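You operate a simulated robot arm through the tools that you are given. There is no shell and no other tool. Be economical: measure what you need, move in short steps, check, and stop when the job is done.

Carry out the task below with a simulated robot arm. There is one attempt and no reset: what you move stays moved.

TASK
Seal the bag with the blue sticker at heat 3.
Fine: lay it on the sealer's rest, push its neck under the arm, set the dial and switch on. Hold the arm down till the lamp goes out, then switch off.

Only the result counts: the job must be done as asked and must still hold three seconds after the hand-in. Knocking over, shifting, dropping, spilling or breaking anything else fails it. Lids that push on must go on centred and level and be pressed home; caps that screw on are set level and turned clockwise until they are tight.

THE ROBOT
A 7-joint arm with a three-finger gripper, fixed in place. Base frame: the origin is at the foot of the arm, x ahead of it, y to its left, z up; the work surface is at about z = 850. Units: mm, degrees, N and s.
With the tool pointing down near the work surface it reaches from about 100 to 880 mm from the base axis. Its first joint turns from -166.0 to 166.0 degrees. Payload 2.94 kg.
The tool frame sits at the grasp point between the pads (the TCP): z along the fingers, y along the line on which they close. The tips reach 30 mm beyond it. The gripper opens to 132 mm. The gripper's body begins 107 mm behind the TCP.
Orientation is told as [roll, pitch, yaw] about the base's x, y, z axes, in that order, counted from this pose: with the fingers straight down and closing along the base's y, the tool's x points along the base's -x, its y along +y and its z along -z.

THE INTERFACE
- The arm moves only by the tool nudge_tool. Its argument "steps" is a list of rows, each a list of 6 numbers: the shift along the base's x, y, z in mm, then the turn, a rotation vector about the base's x, y, z in degrees. In form: [[tx, ty, tz, rx, ry, rz], ...]. A call has 1 to 20 rows; each row shifts and turns the commanded pose from where the row before left it. "gripper" is the finger opening in mm, from 0 to 132, set as the call begins (left out, the last holds). Rows are played at 5 a second. More than 50 mm and 8.6 degrees between two rows, or a gripper value outside its range, and nothing of the call is played. A pose out of reach is approached as far as the arm can. The call stops where the force on the tool passes 80 N (or 10 N more than at its start, if that is more) or the arm is blocked; 0.2 s more then pass. The fingers move at their own pace and stop on an object; they squeeze with about 29 N. The grip force told is the motor's: it shows also when the fingers shut on nothing. Time passes only in rows, and 0.2 s behind the last, so rows that do not move let the fingers close. The reply holds the time, the measured pose of the TCP, the force on the tool along the base axes, the opening and the grip force, in the units named above and with some noise, with the torque about the TCP (base axes, N m) and any sound that the robot's microphone picked up, and new pictures: "views" is both (left out), scene, wrist or none.
- Cameras (640 x 400 px; columns grow to the right, rows downward): "scene" is fixed at [401.8, 500.6, 1613.7]; the picture's right is [-0.94, -0.35, 0.00], its down [-0.25, 0.66, -0.71] and it looks along [0.25, -0.66, -0.70] (base axes); focal length 316 px, centre (320, 200). "wrist" rides on the gripper at [72, 3, -144] in the tool frame; the picture's right is [-0.04, 1.00, 0.00], its down [-0.88, -0.04, -0.48] and it looks along [-0.47, -0.02, 0.88] (tool axes); focal length 256 px, centre (320, 200). There is no depth. A picture from a camera that has moved, and an enlarged one, comes with that camera's place and axes in the base frame and with its lens.
- lift_body(by): slides the trunk up (or, below 0, down) by that many mm; the arm rides with it, the base frame stays. It gives what a move gives, with no picture.
- enlarge(camera, box): a new picture of the part [left, top, right, bottom] of that camera's present view, enlarged. The clock stands still meanwhile.
- sign_off(): hands the job in; it is judged then, once.

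Work in short steps. Places have to be worked out from the pictures, the camera data and where the tool is seen: move nearer, look again, correct. Check each grasp and each placing, and mend what went wrong. You have 120 turns and 200 pictures in all, those below and enlarged ones among them. Open the gripper and draw the arm clear of the work before you hand the job in, unless the task says otherwise; then end with one line.

The tools are called after ">>>" as a command line: name --pt "numbers of a row" for each row, then --argument value for the rest, lists and objects as JSON in quotes. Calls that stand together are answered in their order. nudge_tool: Moves the arm, as the interface text tells. Its arguments: {"type":"object","properties":{"steps":{"type":"array","items":{"type":"array","items":{"type":"number"}}},"gripper":{"type":"number"},"views":{"type":"string","enum":["both","scene","wrist","none"]}},"required":["steps"]} The other tools are called the same way: lift_body (by) slides the trunk up or down; enlarge (camera, box) takes an enlarged picture of a part of a camera's view; sign_off () hands the job in.

At the start:

```text
time_s: 0.0
ee_pos: [644.9, -209.3, 1223.7]
tcp_rot: [0.0, 0.0, 0.1]
contact_force: [0.5, -0.3, 0.3]
torque: [-0.01, 0.01, 0.02]
width: 131.8
grip_force: 0.0
trunk travel left (down, up): [-350.0, 190.0]
```

scene: 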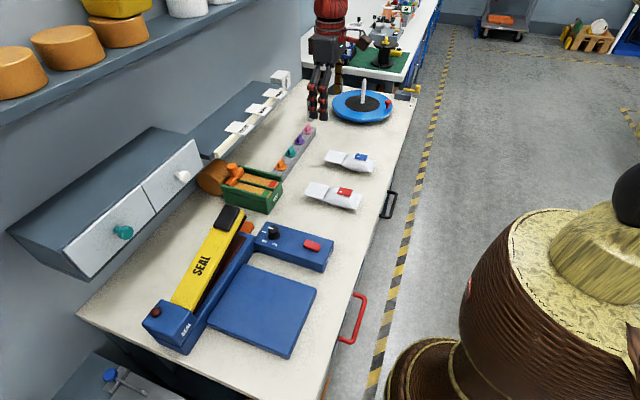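
wrist: 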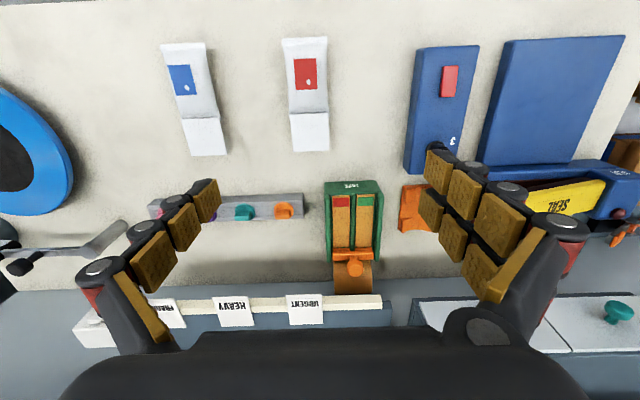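

I begin with a closer look at the sealer and the bags.

>>> enlarge --camera "scene" --box '[130, 190, 350, 360]'

>>> enlarge --camera "scene" --box '[210, 80, 420, 220]'

>>> enlarge --camera "wrist" --box '[380, 20, 640, 260]'

>>> enlarge --camera "wrist" --box '[130, 20, 350, 180]'

```text
2.35 times, centred on (240, 275) of scene
camera zoom: at [401.8, 500.6, 1613.7], right [-0.94, -0.35, 0.0], down [-0.25, 0.66, -0.71], along [0.25, -0.66, -0.7], focal length 742 px, centre (508, 24)
```

zoom: 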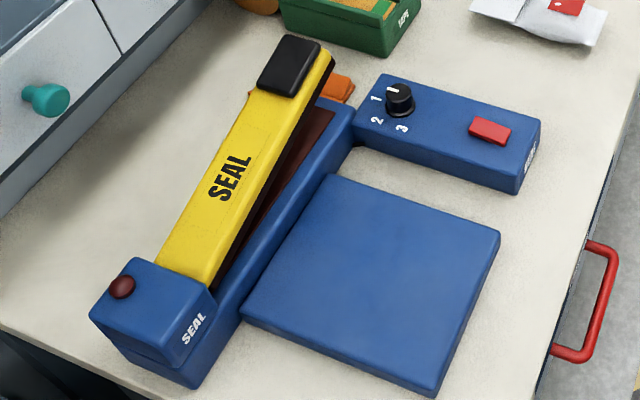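

```text
2.86 times, centred on (315, 150) of scene
camera zoom: at [401.8, 500.6, 1613.7], right [-0.94, -0.35, 0.0], down [-0.25, 0.66, -0.71], along [0.25, -0.66, -0.7], focal length 902 px, centre (334, 343)
```

zoom: 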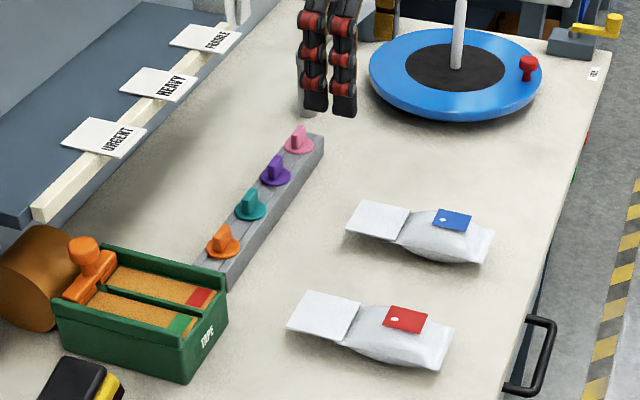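

```text
1.67 times, centred on (510, 140) of wrist
camera zoom: at [574.1, -205.1, 1365.8], right [0.04, 1.0, 0.0], down [0.88, -0.04, 0.48], along [0.47, -0.02, -0.88], focal length 427 px, centre (3, 300)
```

zoom: 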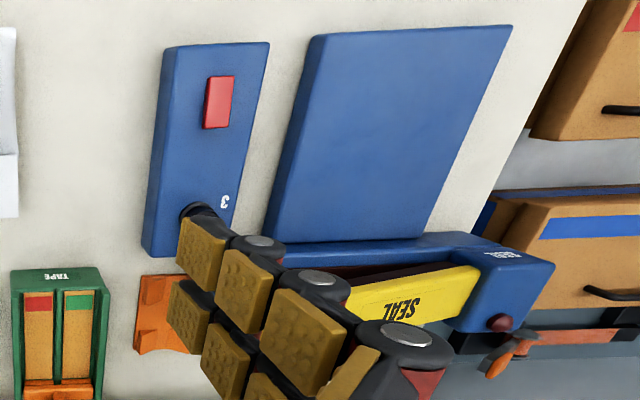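

```text
2.50 times, centred on (240, 100) of wrist
camera zoom: at [574.1, -205.1, 1365.8], right [0.04, 1.0, 0.0], down [0.88, -0.04, 0.48], along [0.47, -0.02, -0.88], focal length 640 px, centre (520, 450)
```

zoom: 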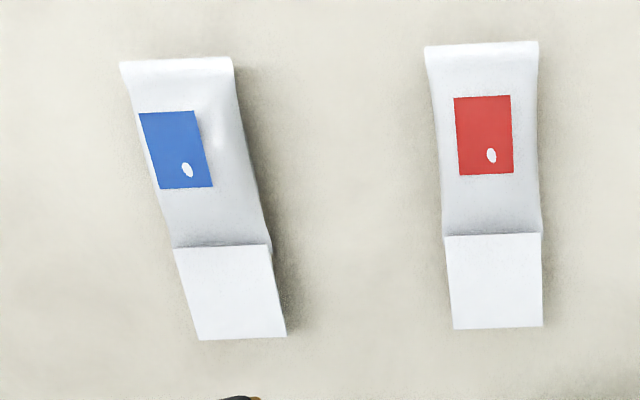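

The bag with the blue sticker lies near (633,-438) with its neck toward +x, which already suits the sealer. I go over the sealer to measure it.

>>> nudge_tool --pt "-8 45 0 0 0 0" --pt "-8 45 0 0 0 0" --pt "-8 45 0 0 0 0" --pt "-8 45 0 0 0 0" --pt "-8 45 0 0 0 0" --pt "-8 45 0 0 0 0" --pt "-8 45 0 0 0 0" --pt "0 0 0 0 0 0" --views "both"

```text
time_s: 1.8
ee_pos: [591.0, 105.2, 1221.8]
tcp_rot: [-0.1, 0.0, 0.0]
contact_force: [0.1, -0.6, 0.6]
torque: [0.02, -0.04, 0.02]
width: 132.2
grip_force: 0.0
trunk travel left (down, up): [-350.0, 190.0]
camera wrist: at [519.5, 108.9, 1365.4], right [0.04, 1.0, 0.0], down [0.88, -0.04, 0.48], along [0.47, -0.02, -0.88], focal length 256 px, centre (320, 200)
```

scene: 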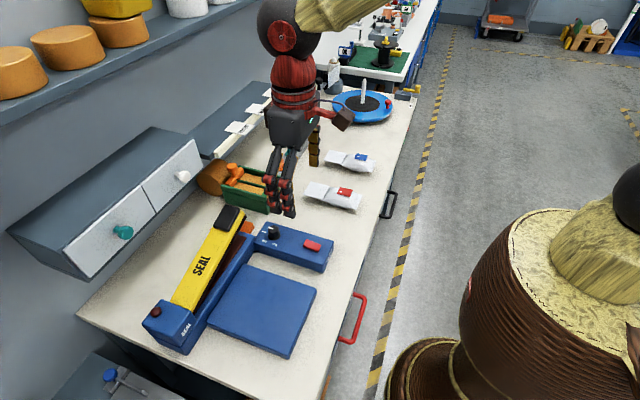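
wrist: 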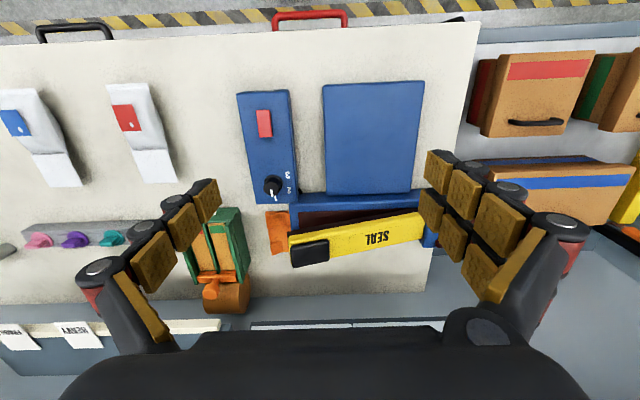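

>>> enlarge --camera "wrist" --box '[220, 70, 460, 280]'

```text
1.90 times, centred on (340, 175) of wrist
camera zoom: at [519.5, 108.9, 1365.4], right [0.04, 1.0, 0.0], down [0.88, -0.04, 0.48], along [0.47, -0.02, -0.88], focal length 488 px, centre (282, 248)
```

zoom: 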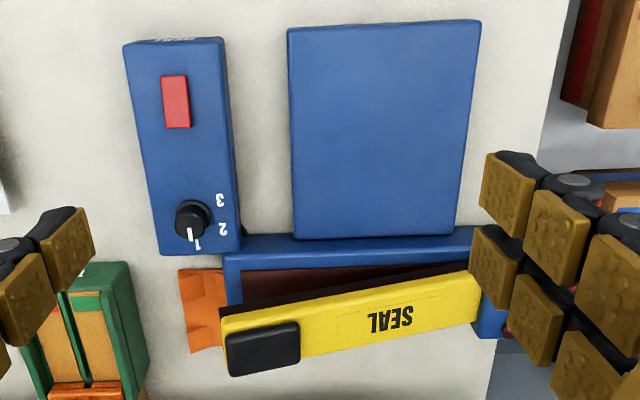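

Estimates so far: rest x 554–772, y 113–292; handle pad near (820,77,1005); dial (725,7); switch (609,4). Now I go above the blue-sticker bag.

>>> nudge_tool --pt "0.5 -45 0 0 0 0" --pt "0.5 -45 0 0 0 0" --pt "0.5 -45 0 0 0 0" --pt "0.5 -45 0 0 0 0" --pt "0.5 -45 0 0 0 0" --pt "0.5 -45 0 0 0 0" --pt "0.5 -45 0 0 0 0" --pt "0.5 -45 0 0 0 0" --pt "0.5 -45 0 0 0 0" --pt "0.5 -45 0 0 0 0" --pt "0.5 -45 0 0 0 0" --pt "0.5 -47 0 0 0 0" --pt "0 0 -40 0 0 0" --pt "0 0 -40 0 0 0" --pt "0 0 -40 0 0 0" --pt "0 0 -40 0 0 0" --pt "0 0 0 0 0 0"

```text
time_s: 5.4
ee_pos: [594.1, -438.9, 1063.3]
tcp_rot: [0.0, 0.0, 0.1]
contact_force: [0.1, 1.2, 0.1]
torque: [0.01, 0.01, 0.02]
width: 132.0
grip_force: 0.0
trunk travel left (down, up): [-350.0, 190.0]
camera wrist: at [522.8, -435.4, 1205.9], right [0.04, 1.0, 0.0], down [0.88, -0.04, 0.48], along [0.48, -0.02, -0.88], focal length 256 px, centre (320, 200)
```

scene: 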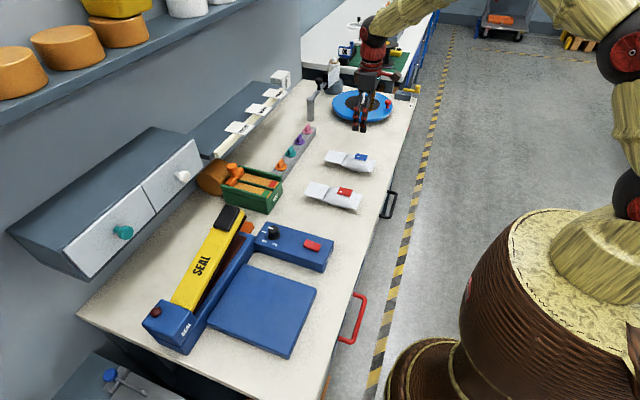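
wrist: 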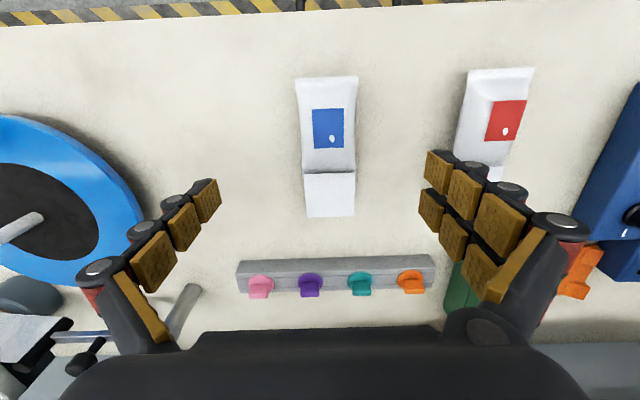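

Bag measured: body x 541–666, neck to 742, y centre about -428. I line up and go down part of the way.

>>> nudge_tool --pt "9 10 -30 0 0 0" --pt "0 0 -40 0 0 0" --pt "0 0 -40 0 0 0" --pt "0 0 0 0 0 0" --views "wrist"

>>> enlarge --camera "scene" --box '[270, 80, 430, 210]'

```text
time_s: 6.4
ee_pos: [602.7, -426.2, 949.9]
tcp_rot: [0.0, 0.0, 0.1]
contact_force: [-0.6, -0.7, -0.3]
torque: [-0.01, 0.0, 0.0]
width: 131.9
grip_force: 0.0
trunk travel left (down, up): [-350.0, 190.0]
camera wrist: at [531.7, -421.9, 1094.2], right [0.04, 1.0, 0.0], down [0.88, -0.04, 0.48], along [0.48, -0.02, -0.88], focal length 256 px, centre (320, 200)
```

wrist: 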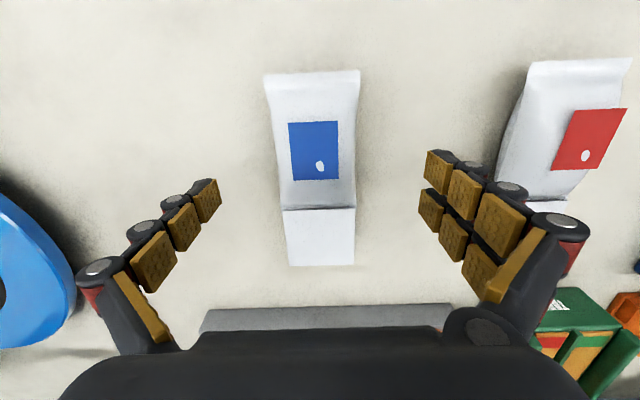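

```text
3.08 times, centred on (350, 145) of scene
camera zoom: at [401.8, 500.6, 1613.7], right [-0.94, -0.35, 0.0], down [-0.25, 0.66, -0.71], along [0.25, -0.66, -0.7], focal length 971 px, centre (228, 369)
```

zoom: 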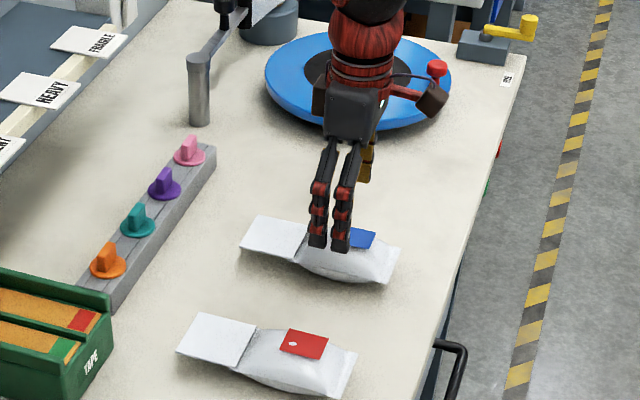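

Bag is centred between the fingers. I go down to about z = 886 and close.

>>> nudge_tool --pt "0 -3 -30 0 0 0" --pt "0 0 -25 0 0 0" --pt "0 0 -9 0 0 0" --pt "0 0 0 0 0 0" --views "wrist"

>>> nudge_tool --pt "0 0 0 0 0 0" --pt "0 0 0 0 0 0" --pt "0 0 0 0 0 0" --pt "0 0 0 0 0 0" --pt "0 0 0 0 0 0" --gripper 45 --views "both"

```text
time_s: 7.4
ee_pos: [606.9, -430.1, 888.6]
tcp_rot: [-0.1, 0.0, 0.0]
contact_force: [0.4, 0.7, -0.1]
torque: [0.02, 0.02, -0.03]
width: 131.7
grip_force: 0.0
trunk travel left (down, up): [-350.0, 190.0]
camera wrist: at [534.7, -424.9, 1031.1], right [0.04, 1.0, 0.0], down [0.88, -0.04, 0.48], along [0.48, -0.02, -0.88], focal length 256 px, centre (320, 200)
```

wrist: 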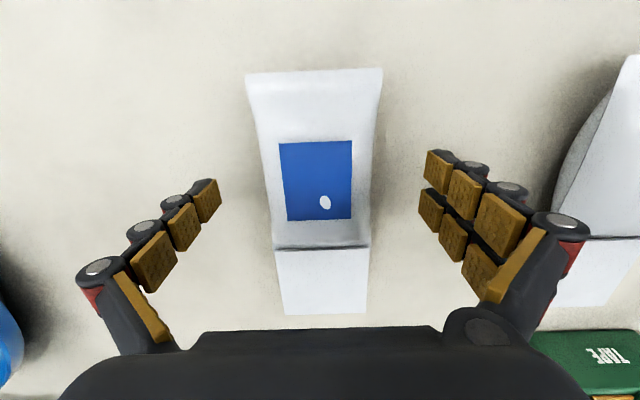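

```text
time_s: 8.6
ee_pos: [605.9, -428.8, 888.5]
tcp_rot: [0.1, 0.0, 0.1]
contact_force: [0.2, 0.2, 0.2]
torque: [-0.08, -0.02, 0.01]
width: 69.9
grip_force: 20.1
trunk travel left (down, up): [-350.0, 190.0]
camera wrist: at [534.6, -424.9, 1031.4], right [0.04, 1.0, 0.0], down [0.88, -0.04, 0.48], along [0.48, -0.02, -0.88], focal length 256 px, centre (320, 200)
```

scene: 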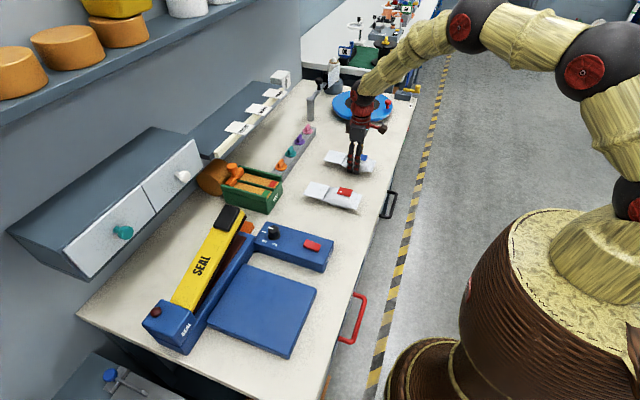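
wrist: 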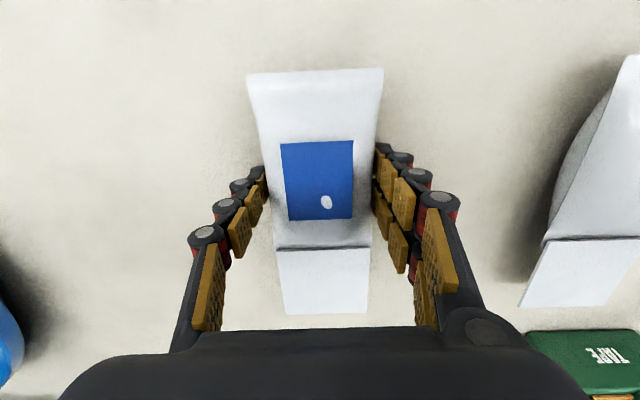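

Held at width 70. I lift a little and test the grip, with full squeeze.

>>> nudge_tool --pt "0 0 0 0 0 0" --pt "0 0 20 0 0 0" --pt "0 0 40 0 0 0" --pt "0 0 40 0 0 0" --pt "0 0 40 0 0 0" --pt "0 0 0 0 0 0" --gripper 30

>>> enlarge --camera "scene" --box '[270, 80, 430, 210]'

```text
time_s: 10.0
ee_pos: [605.7, -431.1, 1027.4]
tcp_rot: [0.0, 0.0, 0.0]
contact_force: [-0.3, -0.1, -0.4]
torque: [-0.04, 0.01, 0.0]
width: 30.0
grip_force: 0.2
trunk travel left (down, up): [-350.0, 190.0]
camera wrist: at [534.8, -427.0, 1170.5], right [0.04, 1.0, 0.0], down [0.88, -0.04, 0.47], along [0.47, -0.02, -0.88], focal length 256 px, centre (320, 200)
```

scene: 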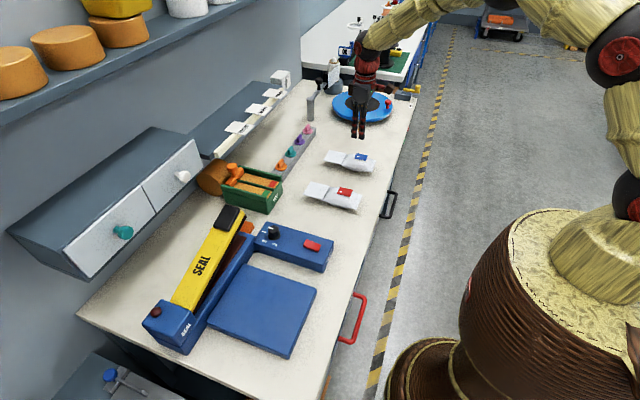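
wrist: 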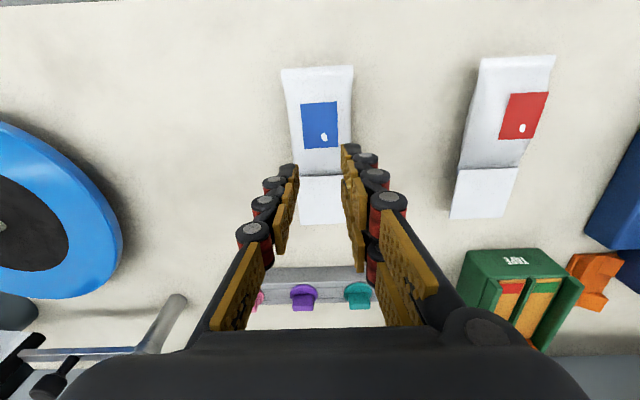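

```text
3.08 times, centred on (350, 145) of scene
camera zoom: at [401.8, 500.6, 1613.7], right [-0.94, -0.35, 0.0], down [-0.25, 0.66, -0.71], along [0.25, -0.66, -0.7], focal length 971 px, centre (228, 369)
```

zoom: 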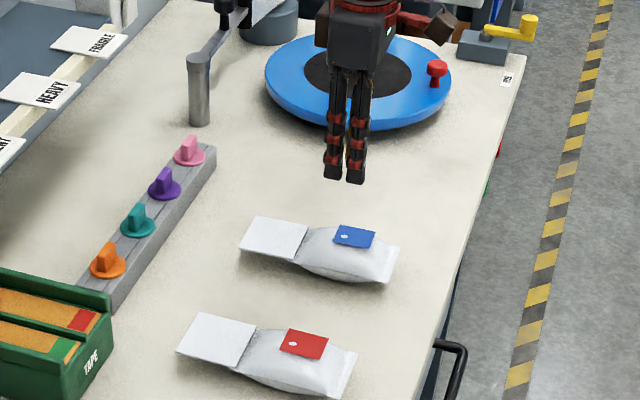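

It slipped: the tips were gripping too high on the pillow. The bag has stayed in place, so I go back with wider fingers and lower (tips near the table).

>>> nudge_tool --pt "0 1 0 0 0 0" --pt "0 0 0 0 0 0" --pt "0 0 0 0 0 0" --pt "0 0 0 0 0 0" --pt "0 0 -40 0 0 0" --pt "0 0 -40 0 0 0" --pt "0 0 -40 0 0 0" --pt "0 0 -18 0 0 0" --pt "0 0 -4 0 0 0" --pt "0 0 -3 0 0 0" --pt "0 0 0 0 0 0" --gripper 120 --views "wrist"

```text
time_s: 12.4
ee_pos: [605.4, -429.2, 882.4]
tcp_rot: [0.0, 0.0, -0.1]
contact_force: [0.0, -0.1, 0.6]
torque: [-0.03, -0.02, -0.01]
width: 119.6
grip_force: 0.0
trunk travel left (down, up): [-350.0, 190.0]
camera wrist: at [534.6, -425.0, 1025.7], right [0.04, 1.0, 0.0], down [0.88, -0.04, 0.48], along [0.48, -0.02, -0.88], focal length 256 px, centre (320, 200)
```

wrist: 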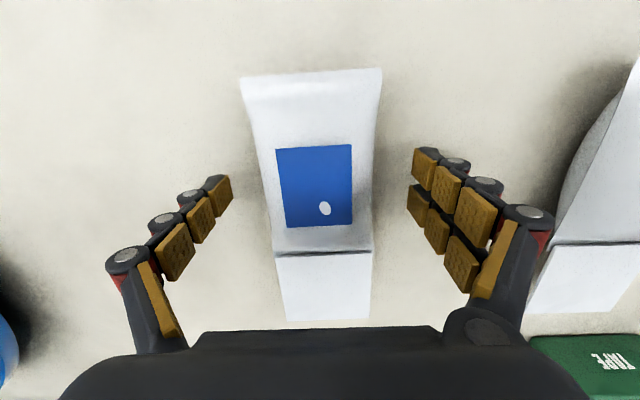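

Tips are now at about z = 852. I close fully, wait, and then raise slowly.

>>> nudge_tool --pt "0 0 0 0 0 0" --pt "0 0 0 0 0 0" --pt "0 0 0 0 0 0" --pt "0 0 0 0 0 0" --pt "0 0 0 0 0 0" --pt "0 0 0 0 0 0" --gripper 20 --views "wrist"

>>> nudge_tool --pt "0 0 5 0 0 0" --pt "0 0 5 0 0 0" --pt "0 0 5 0 0 0" --pt "0 0 5 0 0 0" --pt "0 0 5 0 0 0" --pt "0 0 0 0 0 0" --views "both"

```text
time_s: 13.8
ee_pos: [605.4, -428.7, 882.3]
tcp_rot: [-0.1, -0.1, 0.2]
contact_force: [0.5, 0.5, 2.2]
torque: [0.01, 0.05, 0.02]
width: 68.7
grip_force: 29.5
trunk travel left (down, up): [-350.0, 190.0]
camera wrist: at [534.6, -425.0, 1025.9], right [0.04, 1.0, 0.0], down [0.88, -0.04, 0.48], along [0.48, -0.02, -0.88], focal length 256 px, centre (320, 200)
```

wrist: 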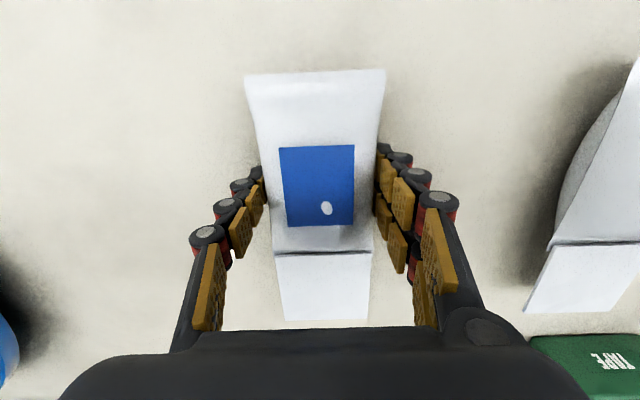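

```text
time_s: 15.2
ee_pos: [604.7, -429.0, 909.3]
tcp_rot: [0.0, 0.1, 0.0]
contact_force: [0.4, -0.1, -2.1]
torque: [0.04, 0.0, -0.03]
width: 68.8
grip_force: 28.4
trunk travel left (down, up): [-350.0, 190.0]
camera wrist: at [533.7, -425.1, 1051.8], right [0.04, 1.0, 0.0], down [0.88, -0.04, 0.48], along [0.47, -0.02, -0.88], focal length 256 px, centre (320, 200)
```

scene: 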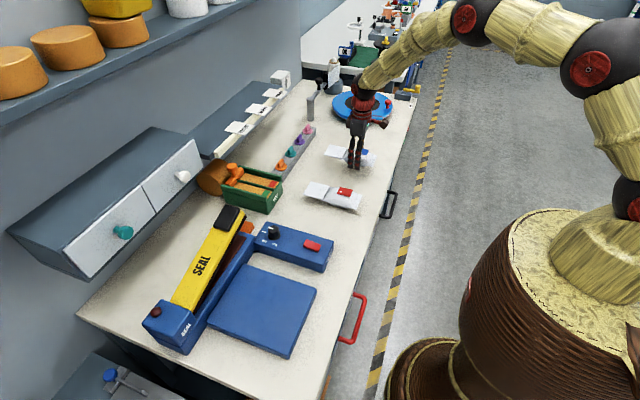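
wrist: 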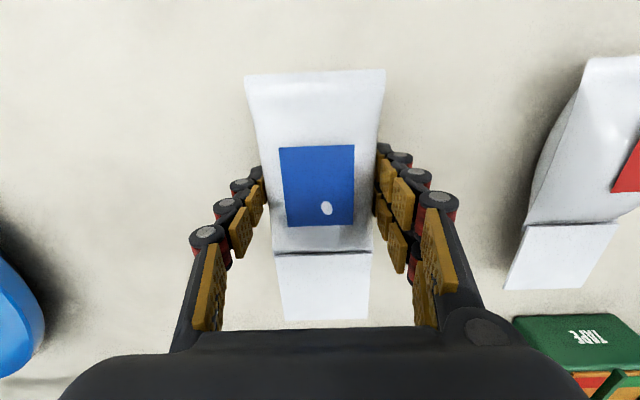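

The bag is held securely. I raise it and carry it at height to above the rest (y about 195).

>>> nudge_tool --pt "0 0 40 0 0 0" --pt "0 0 40 0 0 0" --pt "0 0 40 0 0 0" --pt "0 20 0 0 0 0" --pt "0 40 0 0 0 0" --pt "0 40 0 0 0 0" --pt "0 40 0 0 0 0" --pt "0 40 0 0 0 0" --pt "0 40 0 0 0 0" --pt "0 40 0 0 0 0" --pt "0 40 0 0 0 0" --pt "0 40 0 0 0 0" --pt "0 40 0 0 0 0" --pt "0 40 0 0 0 0" --pt "0 40 0 0 0 0" --pt "0 40 0 0 0 0" --pt "0 40 0 0 0 0" --pt "0 40 0 0 0 0" --pt "0 40 0 0 0 0" --pt "0 0 0 0 0 0"

```text
time_s: 19.4
ee_pos: [605.5, 195.0, 1031.9]
tcp_rot: [0.0, 0.0, 0.0]
contact_force: [0.9, 0.3, -2.2]
torque: [-0.03, 0.01, 0.0]
width: 69.0
grip_force: 28.9
trunk travel left (down, up): [-350.0, 190.0]
camera wrist: at [534.1, 199.2, 1174.5], right [0.04, 1.0, 0.0], down [0.88, -0.04, 0.48], along [0.47, -0.02, -0.88], focal length 256 px, centre (320, 200)
```

scene: 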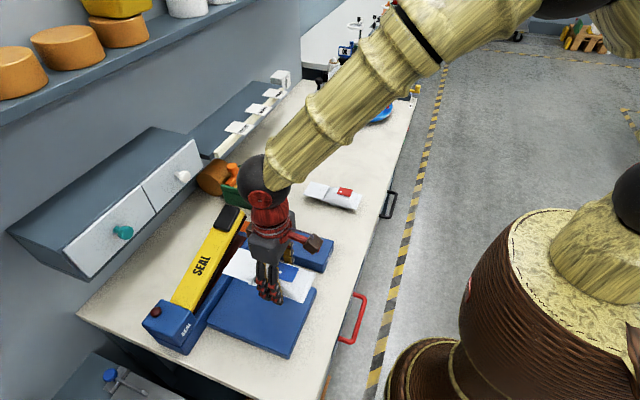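
wrist: 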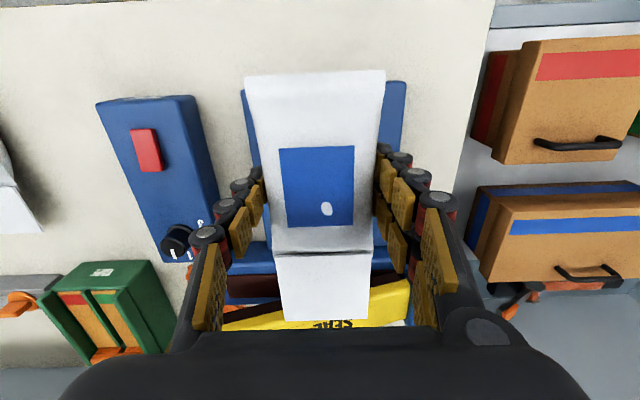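

It is over the rest. I back off a little in x and lower it to near the rest.

>>> nudge_tool --pt "-15 0 -30 0 0 0" --pt "0 0 -30 0 0 0" --pt "0 0 -30 0 0 0" --pt "0 0 -12 0 0 0" --pt "0 0 0 0 0 0"

>>> enlarge --camera "scene" --box '[130, 190, 350, 360]'

```text
time_s: 20.6
ee_pos: [588.8, 195.4, 926.3]
tcp_rot: [0.0, 0.0, 0.2]
contact_force: [0.9, 0.2, -2.3]
torque: [0.03, -0.04, 0.02]
width: 69.0
grip_force: 29.0
trunk travel left (down, up): [-350.0, 190.0]
camera wrist: at [518.5, 199.8, 1069.5], right [0.04, 1.0, 0.0], down [0.88, -0.04, 0.48], along [0.48, -0.02, -0.88], focal length 256 px, centre (320, 200)
```

scene: 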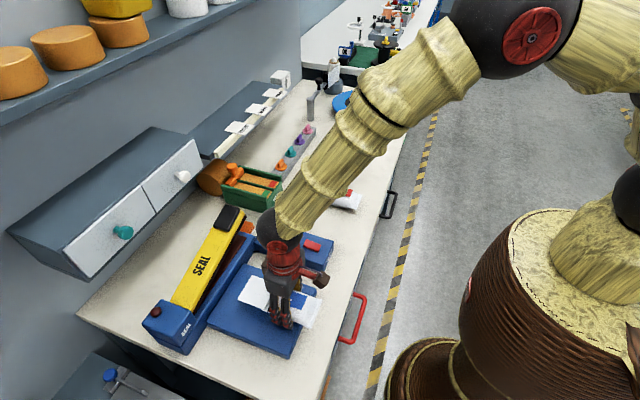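
wrist: 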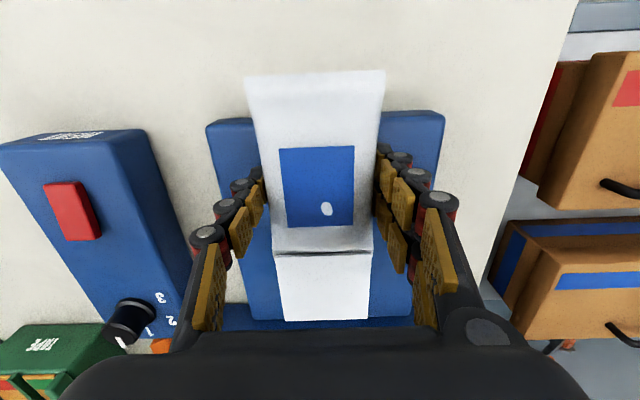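

```text
2.35 times, centred on (240, 275) of scene
camera zoom: at [401.8, 500.6, 1613.7], right [-0.94, -0.35, 0.0], down [-0.25, 0.66, -0.71], along [0.25, -0.66, -0.7], focal length 742 px, centre (508, 24)
```

zoom: 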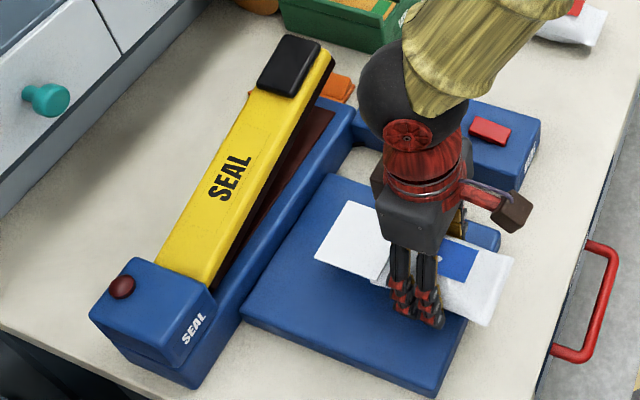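

Still clear of the rest. I go down in small steps until it touches.

>>> nudge_tool --pt "0 0 -6 0 0 0" --pt "0 0 -5 0 0 0" --pt "0 0 -4 0 0 0" --pt "0 0 0 0 0 0" --views "none"

>>> nudge_tool --pt "0 0 -3 0 0 0" --pt "0 0 -2 0 0 0" --pt "0 0 0 0 0 0" --views "scene"

```text
time_s: 21.6
ee_pos: [589.5, 192.3, 911.7]
tcp_rot: [0.0, -0.1, 0.1]
contact_force: [-2.1, 2.1, 13.8]
torque: [0.04, 0.18, 0.01]
width: 69.1
grip_force: 29.4
trunk travel left (down, up): [-350.0, 190.0]
```

```text
time_s: 22.4
ee_pos: [590.3, 193.2, 907.3]
tcp_rot: [0.2, -0.2, 0.2]
contact_force: [2.0, 5.9, 20.0]
torque: [0.15, 0.35, -0.16]
width: 68.6
grip_force: 28.9
trunk travel left (down, up): [-350.0, 190.0]
```

scene: 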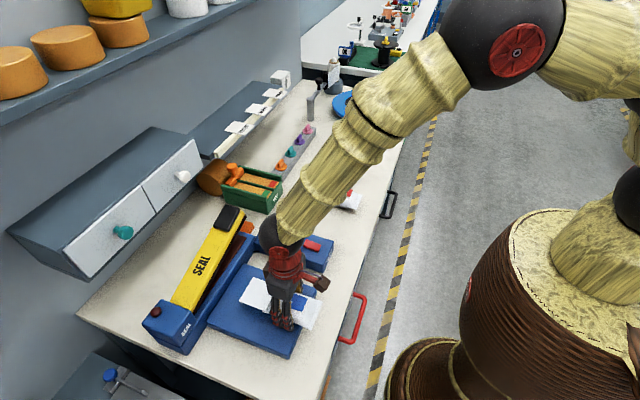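

Touchdown was at about z = 912, so the rest's top is near 880. I ease the pressure off and slide the bag along +x under the arm, watching forces.

>>> nudge_tool --pt "0 0 5 0 0 0" --pt "15 0 0 0 0 0" --pt "15 0 0 0 0 0" --pt "15 0 0 0 0 0" --pt "10 0 0 0 0 0" --pt "0 0 0 0 0 0"

>>> enlarge --camera "scene" --box '[130, 190, 350, 360]'

```text
time_s: 23.8
ee_pos: [644.7, 192.1, 910.3]
tcp_rot: [0.0, 0.2, 0.1]
contact_force: [0.3, 0.3, -2.0]
torque: [0.0, 0.01, 0.0]
width: 68.8
grip_force: 29.1
trunk travel left (down, up): [-350.0, 190.0]
camera wrist: at [574.0, 195.7, 1054.9], right [0.04, 1.0, 0.0], down [0.88, -0.04, 0.47], along [0.47, -0.02, -0.88], focal length 256 px, centre (320, 200)
```

scene: 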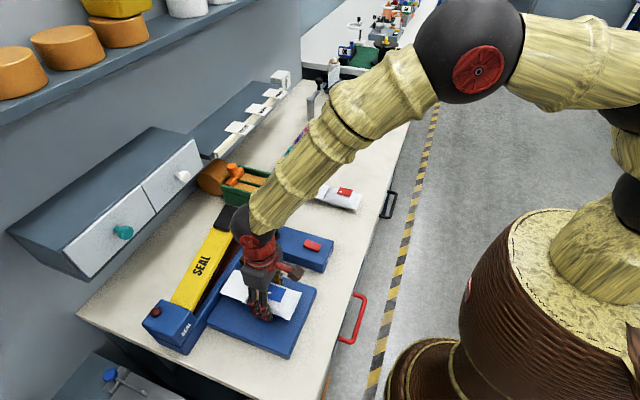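
wrist: 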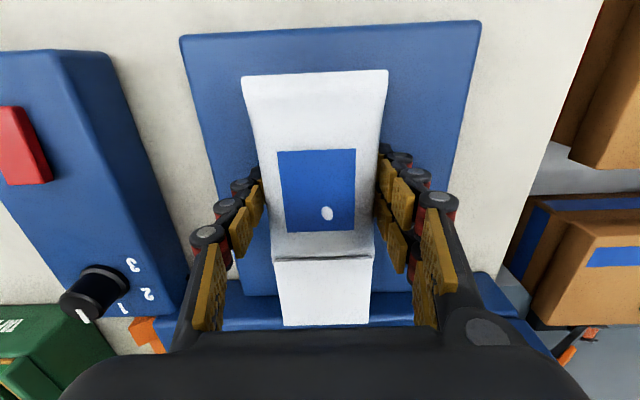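

```text
2.35 times, centred on (240, 275) of scene
camera zoom: at [401.8, 500.6, 1613.7], right [-0.94, -0.35, 0.0], down [-0.25, 0.66, -0.71], along [0.25, -0.66, -0.7], focal length 742 px, centre (508, 24)
```

zoom: 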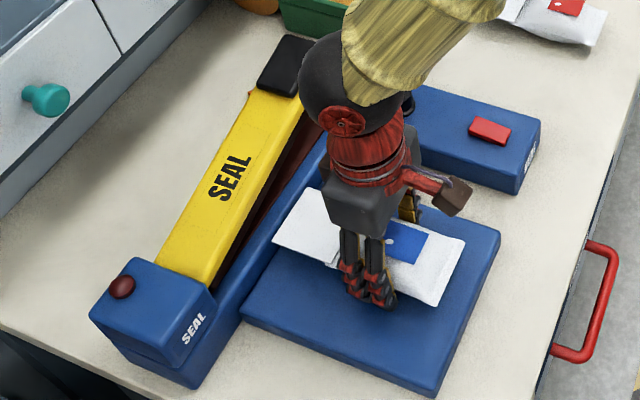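

The neck's end now reaches over the jaw's front edge without contact. I push on in short steps.

>>> nudge_tool --pt "10 0 0 0 0 0" --pt "10 0 0 0 0 0" --pt "10 0 0 0 0 0" --pt "10 0 0 0 0 0" --pt "0 0 0 0 0 0"

>>> enlarge --camera "scene" --box '[140, 200, 320, 340]'

```text
time_s: 25.0
ee_pos: [684.5, 191.8, 912.0]
tcp_rot: [0.0, 0.0, 0.1]
contact_force: [-0.2, 0.0, -2.1]
torque: [0.01, 0.03, 0.0]
width: 68.7
grip_force: 29.0
trunk travel left (down, up): [-350.0, 190.0]
camera wrist: at [613.8, 196.0, 1054.8], right [0.04, 1.0, 0.0], down [0.88, -0.04, 0.48], along [0.47, -0.02, -0.88], focal length 256 px, centre (320, 200)
```

scene: 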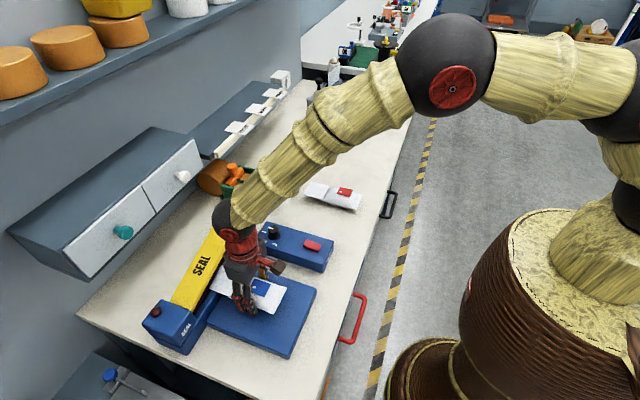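
wrist: 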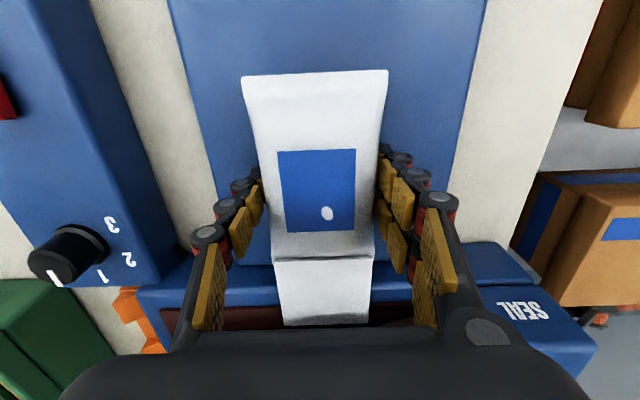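

```text
2.86 times, centred on (230, 270) of scene
camera zoom: at [401.8, 500.6, 1613.7], right [-0.94, -0.35, 0.0], down [-0.25, 0.66, -0.71], along [0.25, -0.66, -0.7], focal length 902 px, centre (577, 0)
```

zoom: 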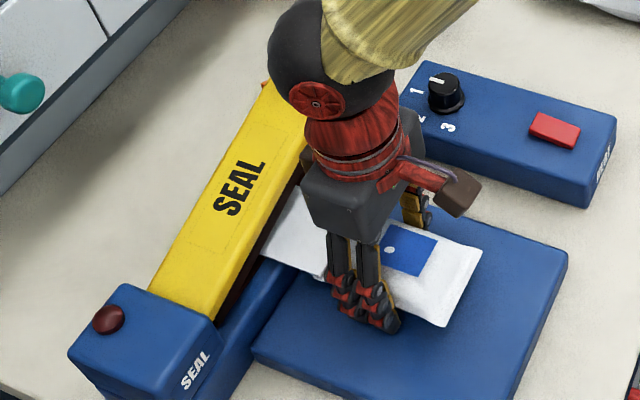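

The neck's tip is under the arm, partway across the strip. I push about 25 mm more so the neck fully crosses it.

>>> nudge_tool --pt "8 0 0 0 0 0" --pt "8 0 0 0 0 0" --pt "8 0 0 0 0 0" --pt "0 0 0 0 0 0"

>>> enlarge --camera "wrist" --box '[160, 200, 500, 350]'

```text
time_s: 26.0
ee_pos: [710.5, 191.4, 910.2]
tcp_rot: [0.0, 0.0, 0.1]
contact_force: [-1.1, 0.3, -2.0]
torque: [0.02, 0.01, 0.02]
width: 68.7
grip_force: 28.8
trunk travel left (down, up): [-350.0, 190.0]
camera wrist: at [638.4, 196.0, 1054.0], right [0.04, 1.0, 0.0], down [0.88, -0.04, 0.48], along [0.47, -0.02, -0.88], focal length 256 px, centre (320, 200)
```

scene: 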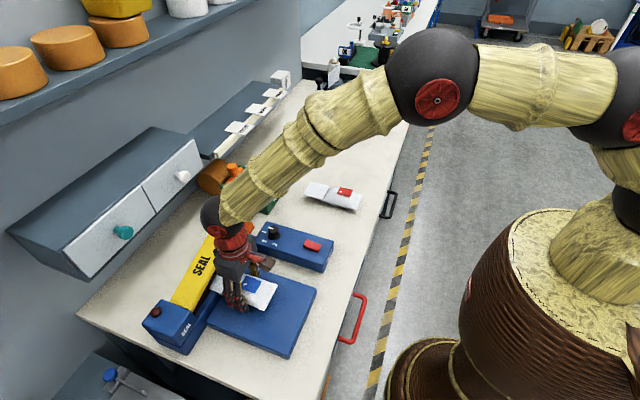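
wrist: 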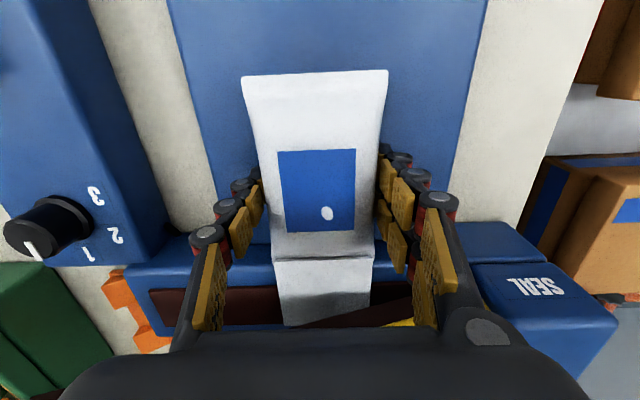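

```text
1.88 times, centred on (330, 275) of wrist
camera zoom: at [638.4, 196.0, 1054.0], right [0.04, 1.0, 0.0], down [0.88, -0.04, 0.48], along [0.47, -0.02, -0.88], focal length 482 px, centre (301, 59)
```

zoom: 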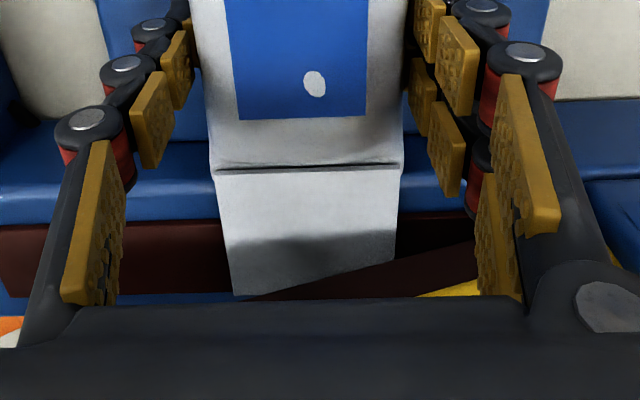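

The neck crosses the red strip. I add 5 mm for margin, lower until it rests, then open the fingers.

>>> nudge_tool --pt "5 0 0 0 0 0" --pt "0 0 -2 0 0 0" --pt "0 0 -1 0 0 0" --pt "0 0 0 0 0 0" --views "none"

>>> nudge_tool --pt "0 0 0 0 0 0" --pt "0 0 0 0 0 0" --pt "0 0 0 0 0 0" --pt "0 0 0 0 0 0" --gripper 100

```text
time_s: 27.0
ee_pos: [715.1, 193.1, 908.1]
tcp_rot: [0.0, 0.0, 0.1]
contact_force: [-0.5, 0.3, -1.7]
torque: [0.02, 0.01, 0.01]
width: 68.8
grip_force: 29.2
trunk travel left (down, up): [-350.0, 190.0]
```

```text
time_s: 28.0
ee_pos: [714.1, 192.5, 908.7]
tcp_rot: [0.0, 0.0, 0.0]
contact_force: [0.2, 0.1, -0.5]
torque: [0.0, 0.03, -0.01]
width: 99.9
grip_force: 0.0
trunk travel left (down, up): [-350.0, 190.0]
camera wrist: at [642.5, 196.7, 1051.5], right [0.04, 1.0, 0.0], down [0.88, -0.04, 0.48], along [0.47, -0.02, -0.88], focal length 256 px, centre (320, 200)
```

scene: 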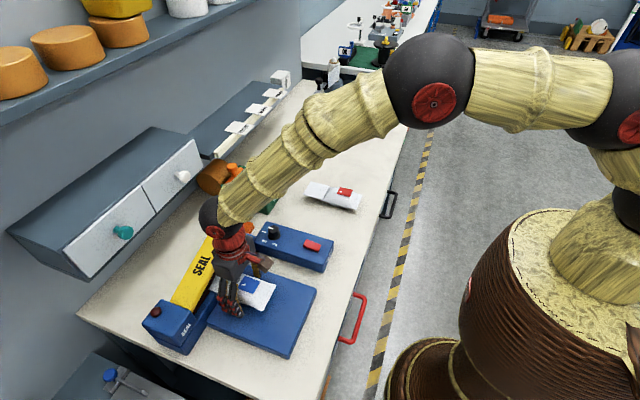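
wrist: 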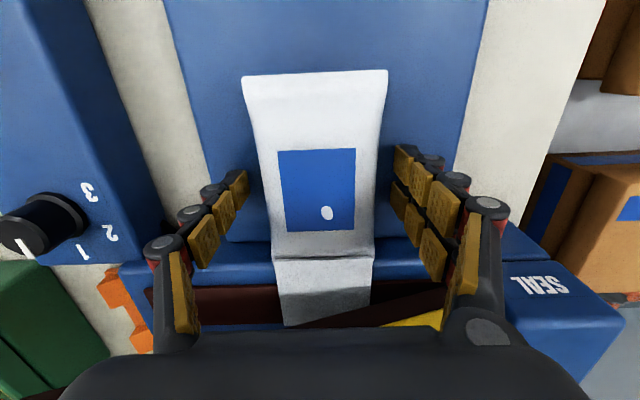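

Bag is laid in place and released. I rise clear and move above the control box to look at the dial.

>>> nudge_tool --pt "0 0 30 0 0 0" --pt "0 0 40 0 0 0" --pt "-10 0 45 0 0 0" --pt "-20 0 45 0 0 0" --pt "-10 -45 0 0 0 0" --pt "0 -45 0 0 0 0" --pt "0 -45 0 0 0 0" --pt "0 -45 0 0 0 0" --pt "0 -5 -40 0 0 0" --pt "0 0 0 0 0 0"

>>> enlarge --camera "wrist" --box '[200, 60, 460, 240]'

>>> enlarge --camera "scene" --box '[140, 200, 340, 350]'

```text
time_s: 30.2
ee_pos: [674.4, 9.2, 1029.6]
tcp_rot: [0.0, 0.0, 0.0]
contact_force: [0.5, -0.5, 0.4]
torque: [0.02, -0.01, 0.0]
width: 100.0
grip_force: 0.1
trunk travel left (down, up): [-350.0, 190.0]
camera wrist: at [603.4, 12.5, 1173.5], right [0.04, 1.0, 0.0], down [0.88, -0.04, 0.48], along [0.48, -0.02, -0.88], focal length 256 px, centre (320, 200)
```

scene: 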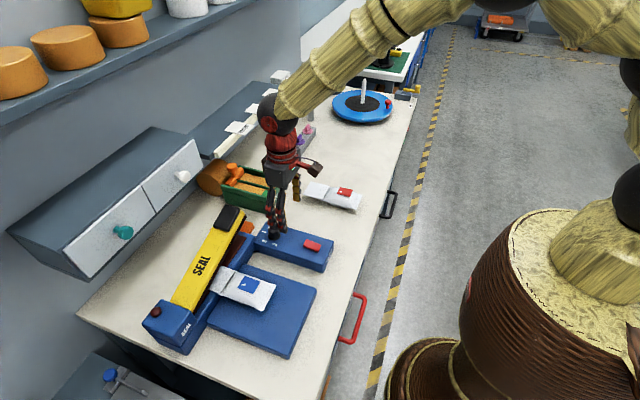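
wrist: 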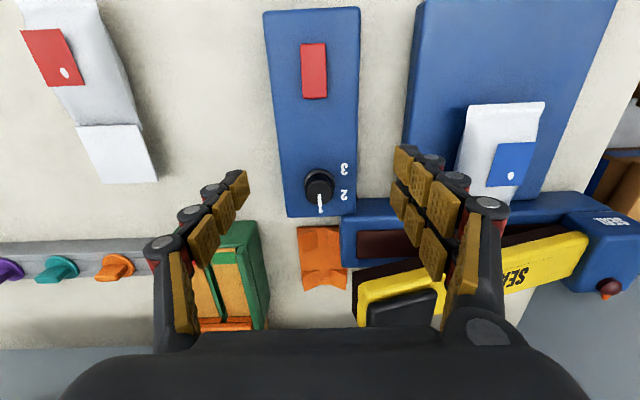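

```text
2.22 times, centred on (330, 150) of wrist
camera zoom: at [603.4, 12.5, 1173.5], right [0.04, 1.0, 0.0], down [0.88, -0.04, 0.48], along [0.48, -0.02, -0.88], focal length 569 px, centre (298, 311)
```

zoom: 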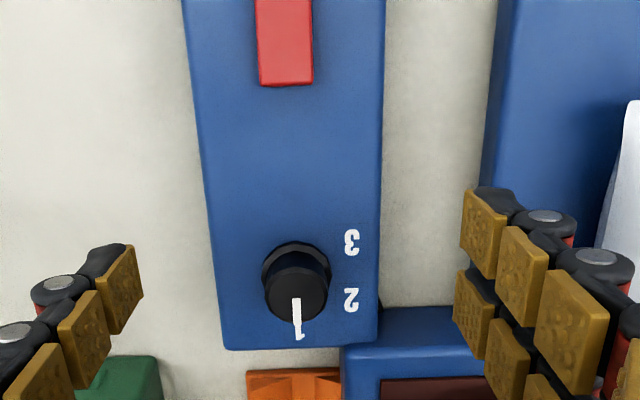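

```text
2.67 times, centred on (240, 275) of scene
camera zoom: at [401.8, 500.6, 1613.7], right [-0.94, -0.35, 0.0], down [-0.25, 0.66, -0.71], along [0.25, -0.66, -0.7], focal length 841 px, centre (533, 0)
```

zoom: 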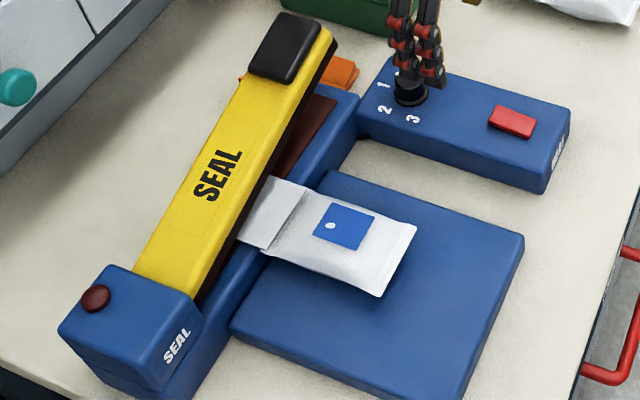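

Dial axis estimated at (731, 6.5), knob about 31 mm wide, top near z = 915. The pointer is at "1" (toward +x), with 3 about 115° counter-clockwise. I place the tool over the knob, pre-turned -56°.

>>> nudge_tool --pt "15 0 0 0 0 -8" --pt "15 -1 0 0 0 -8" --pt "15 -1 0 0 0 -8" --pt "12 -1 0 0 0 -8" --pt "0 0 -20 0 0 -8" --pt "0 0 -20 0 0 -8" --pt "0 0 0 0 0 -8" --pt "0 0 0 0 0 0" --gripper 60

>>> enlarge --camera "scene" --box '[200, 190, 340, 290]'

```text
time_s: 32.0
ee_pos: [729.3, 5.0, 988.3]
tcp_rot: [0.0, 0.0, -56.0]
contact_force: [-0.8, 1.1, -0.3]
torque: [0.03, -0.04, -0.02]
width: 60.2
grip_force: 0.1
trunk travel left (down, up): [-350.0, 190.0]
camera wrist: at [693.3, 67.7, 1132.0], right [0.85, 0.52, 0.0], down [0.46, -0.75, 0.48], along [0.25, -0.41, -0.88], focal length 256 px, centre (320, 200)
```

scene: 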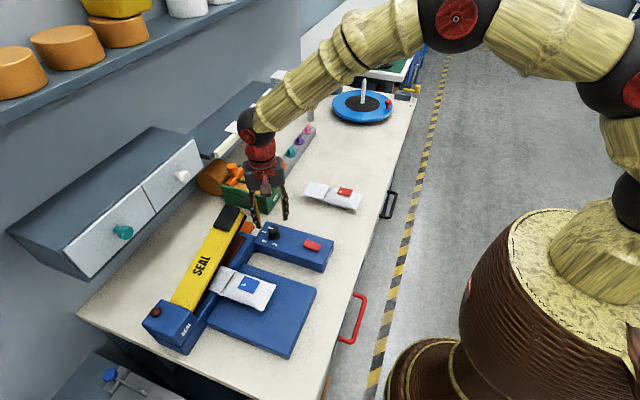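
wrist: 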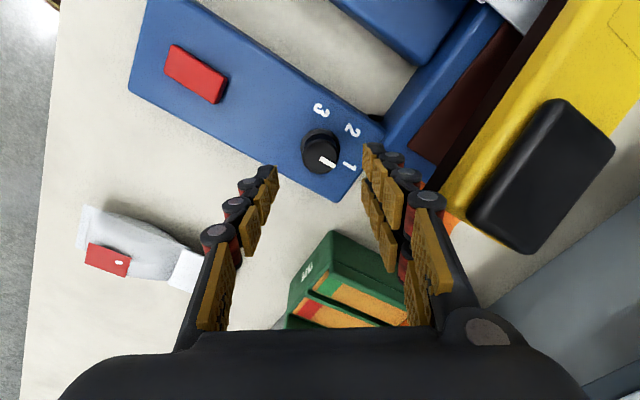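

```text
4.00 times, centred on (270, 240) of scene
camera zoom: at [401.8, 500.6, 1613.7], right [-0.94, -0.35, 0.0], down [-0.25, 0.66, -0.71], along [0.25, -0.66, -0.7], focal length 1262 px, centre (520, 40)
```

zoom: 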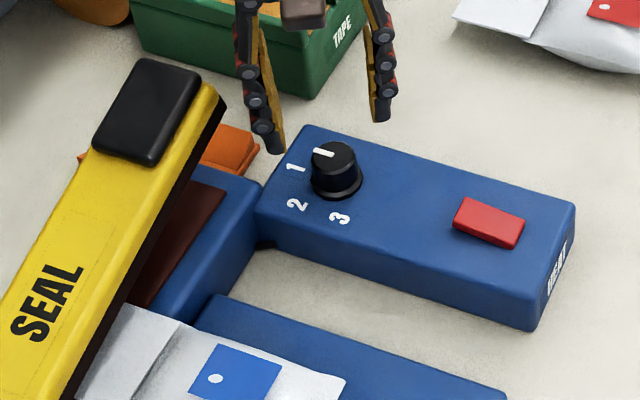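

The knob sits between the fingers. I shift slightly and lower so that the tips straddle it.

>>> nudge_tool --pt "3 0 -20 0 0 0" --pt "0 0 -20 0 0 0" --pt "0 0 -10 0 0 0" --pt "0 0 -8 0 0 0" --pt "0 0 0 0 0 0"

>>> enlarge --camera "scene" --box '[200, 190, 340, 290]'

```text
time_s: 33.2
ee_pos: [733.5, 4.3, 931.2]
tcp_rot: [0.0, 0.1, -56.0]
contact_force: [0.3, 1.3, 0.5]
torque: [-0.01, 0.02, -0.02]
width: 60.3
grip_force: 0.2
trunk travel left (down, up): [-350.0, 190.0]
camera wrist: at [697.2, 66.3, 1073.8], right [0.85, 0.52, 0.0], down [0.46, -0.75, 0.48], along [0.25, -0.41, -0.88], focal length 256 px, centre (320, 200)
```

scene: 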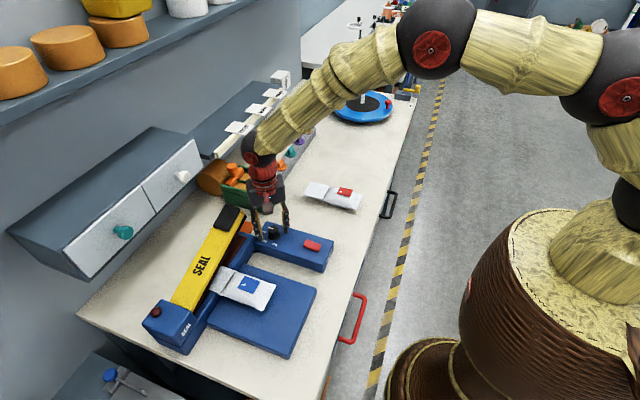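
wrist: 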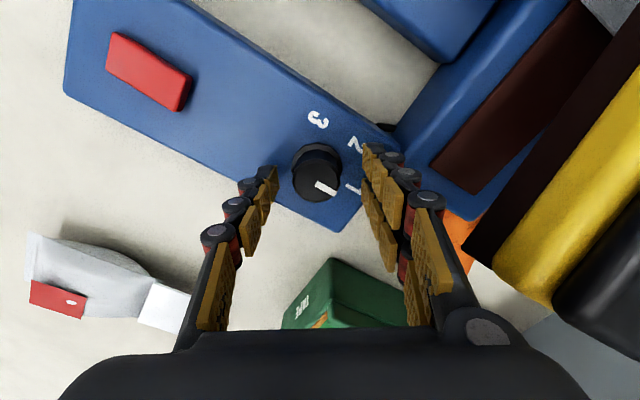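

```text
4.00 times, centred on (270, 240) of scene
camera zoom: at [401.8, 500.6, 1613.7], right [-0.94, -0.35, 0.0], down [-0.25, 0.66, -0.71], along [0.25, -0.66, -0.7], focal length 1262 px, centre (520, 40)
```

zoom: 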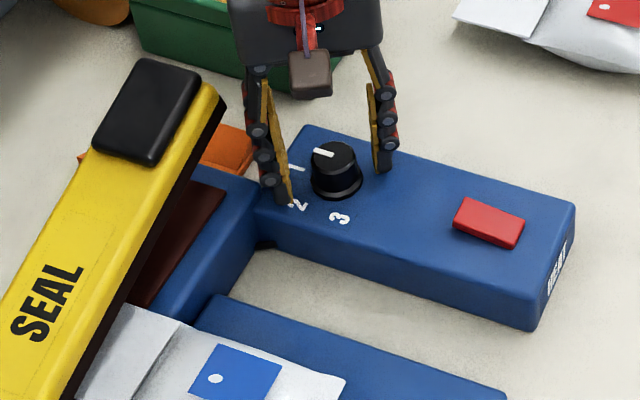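

Well centred. I lower 3 mm more and close on the knob.

>>> nudge_tool --pt "0 0 -3 0 0 0" --pt "0 0 0 0 0 0" --views "none"

>>> nudge_tool --pt "0 0 0 0 0 0" --pt "0 0 0 0 0 0" --pt "0 0 0 0 0 0" --pt "0 0 0 0 0 0" --gripper 15 --views "wrist"

```text
time_s: 33.8
ee_pos: [733.7, 3.9, 927.6]
tcp_rot: [0.1, 0.0, -55.9]
contact_force: [0.1, 0.1, 0.2]
torque: [0.02, -0.03, -0.03]
width: 59.9
grip_force: 0.1
trunk travel left (down, up): [-350.0, 190.0]
```

```text
time_s: 34.8
ee_pos: [732.1, 3.1, 928.4]
tcp_rot: [0.0, 0.0, -55.9]
contact_force: [-14.7, -7.7, 9.1]
torque: [-0.2, 0.46, 0.09]
width: 32.8
grip_force: 36.0
trunk travel left (down, up): [-350.0, 190.0]
camera wrist: at [695.0, 65.6, 1071.5], right [0.85, 0.52, 0.0], down [0.46, -0.75, 0.48], along [0.25, -0.41, -0.88], focal length 256 px, centre (320, 200)
```

wrist: 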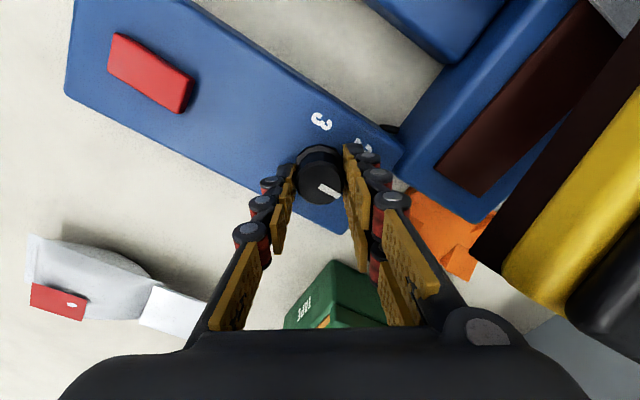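

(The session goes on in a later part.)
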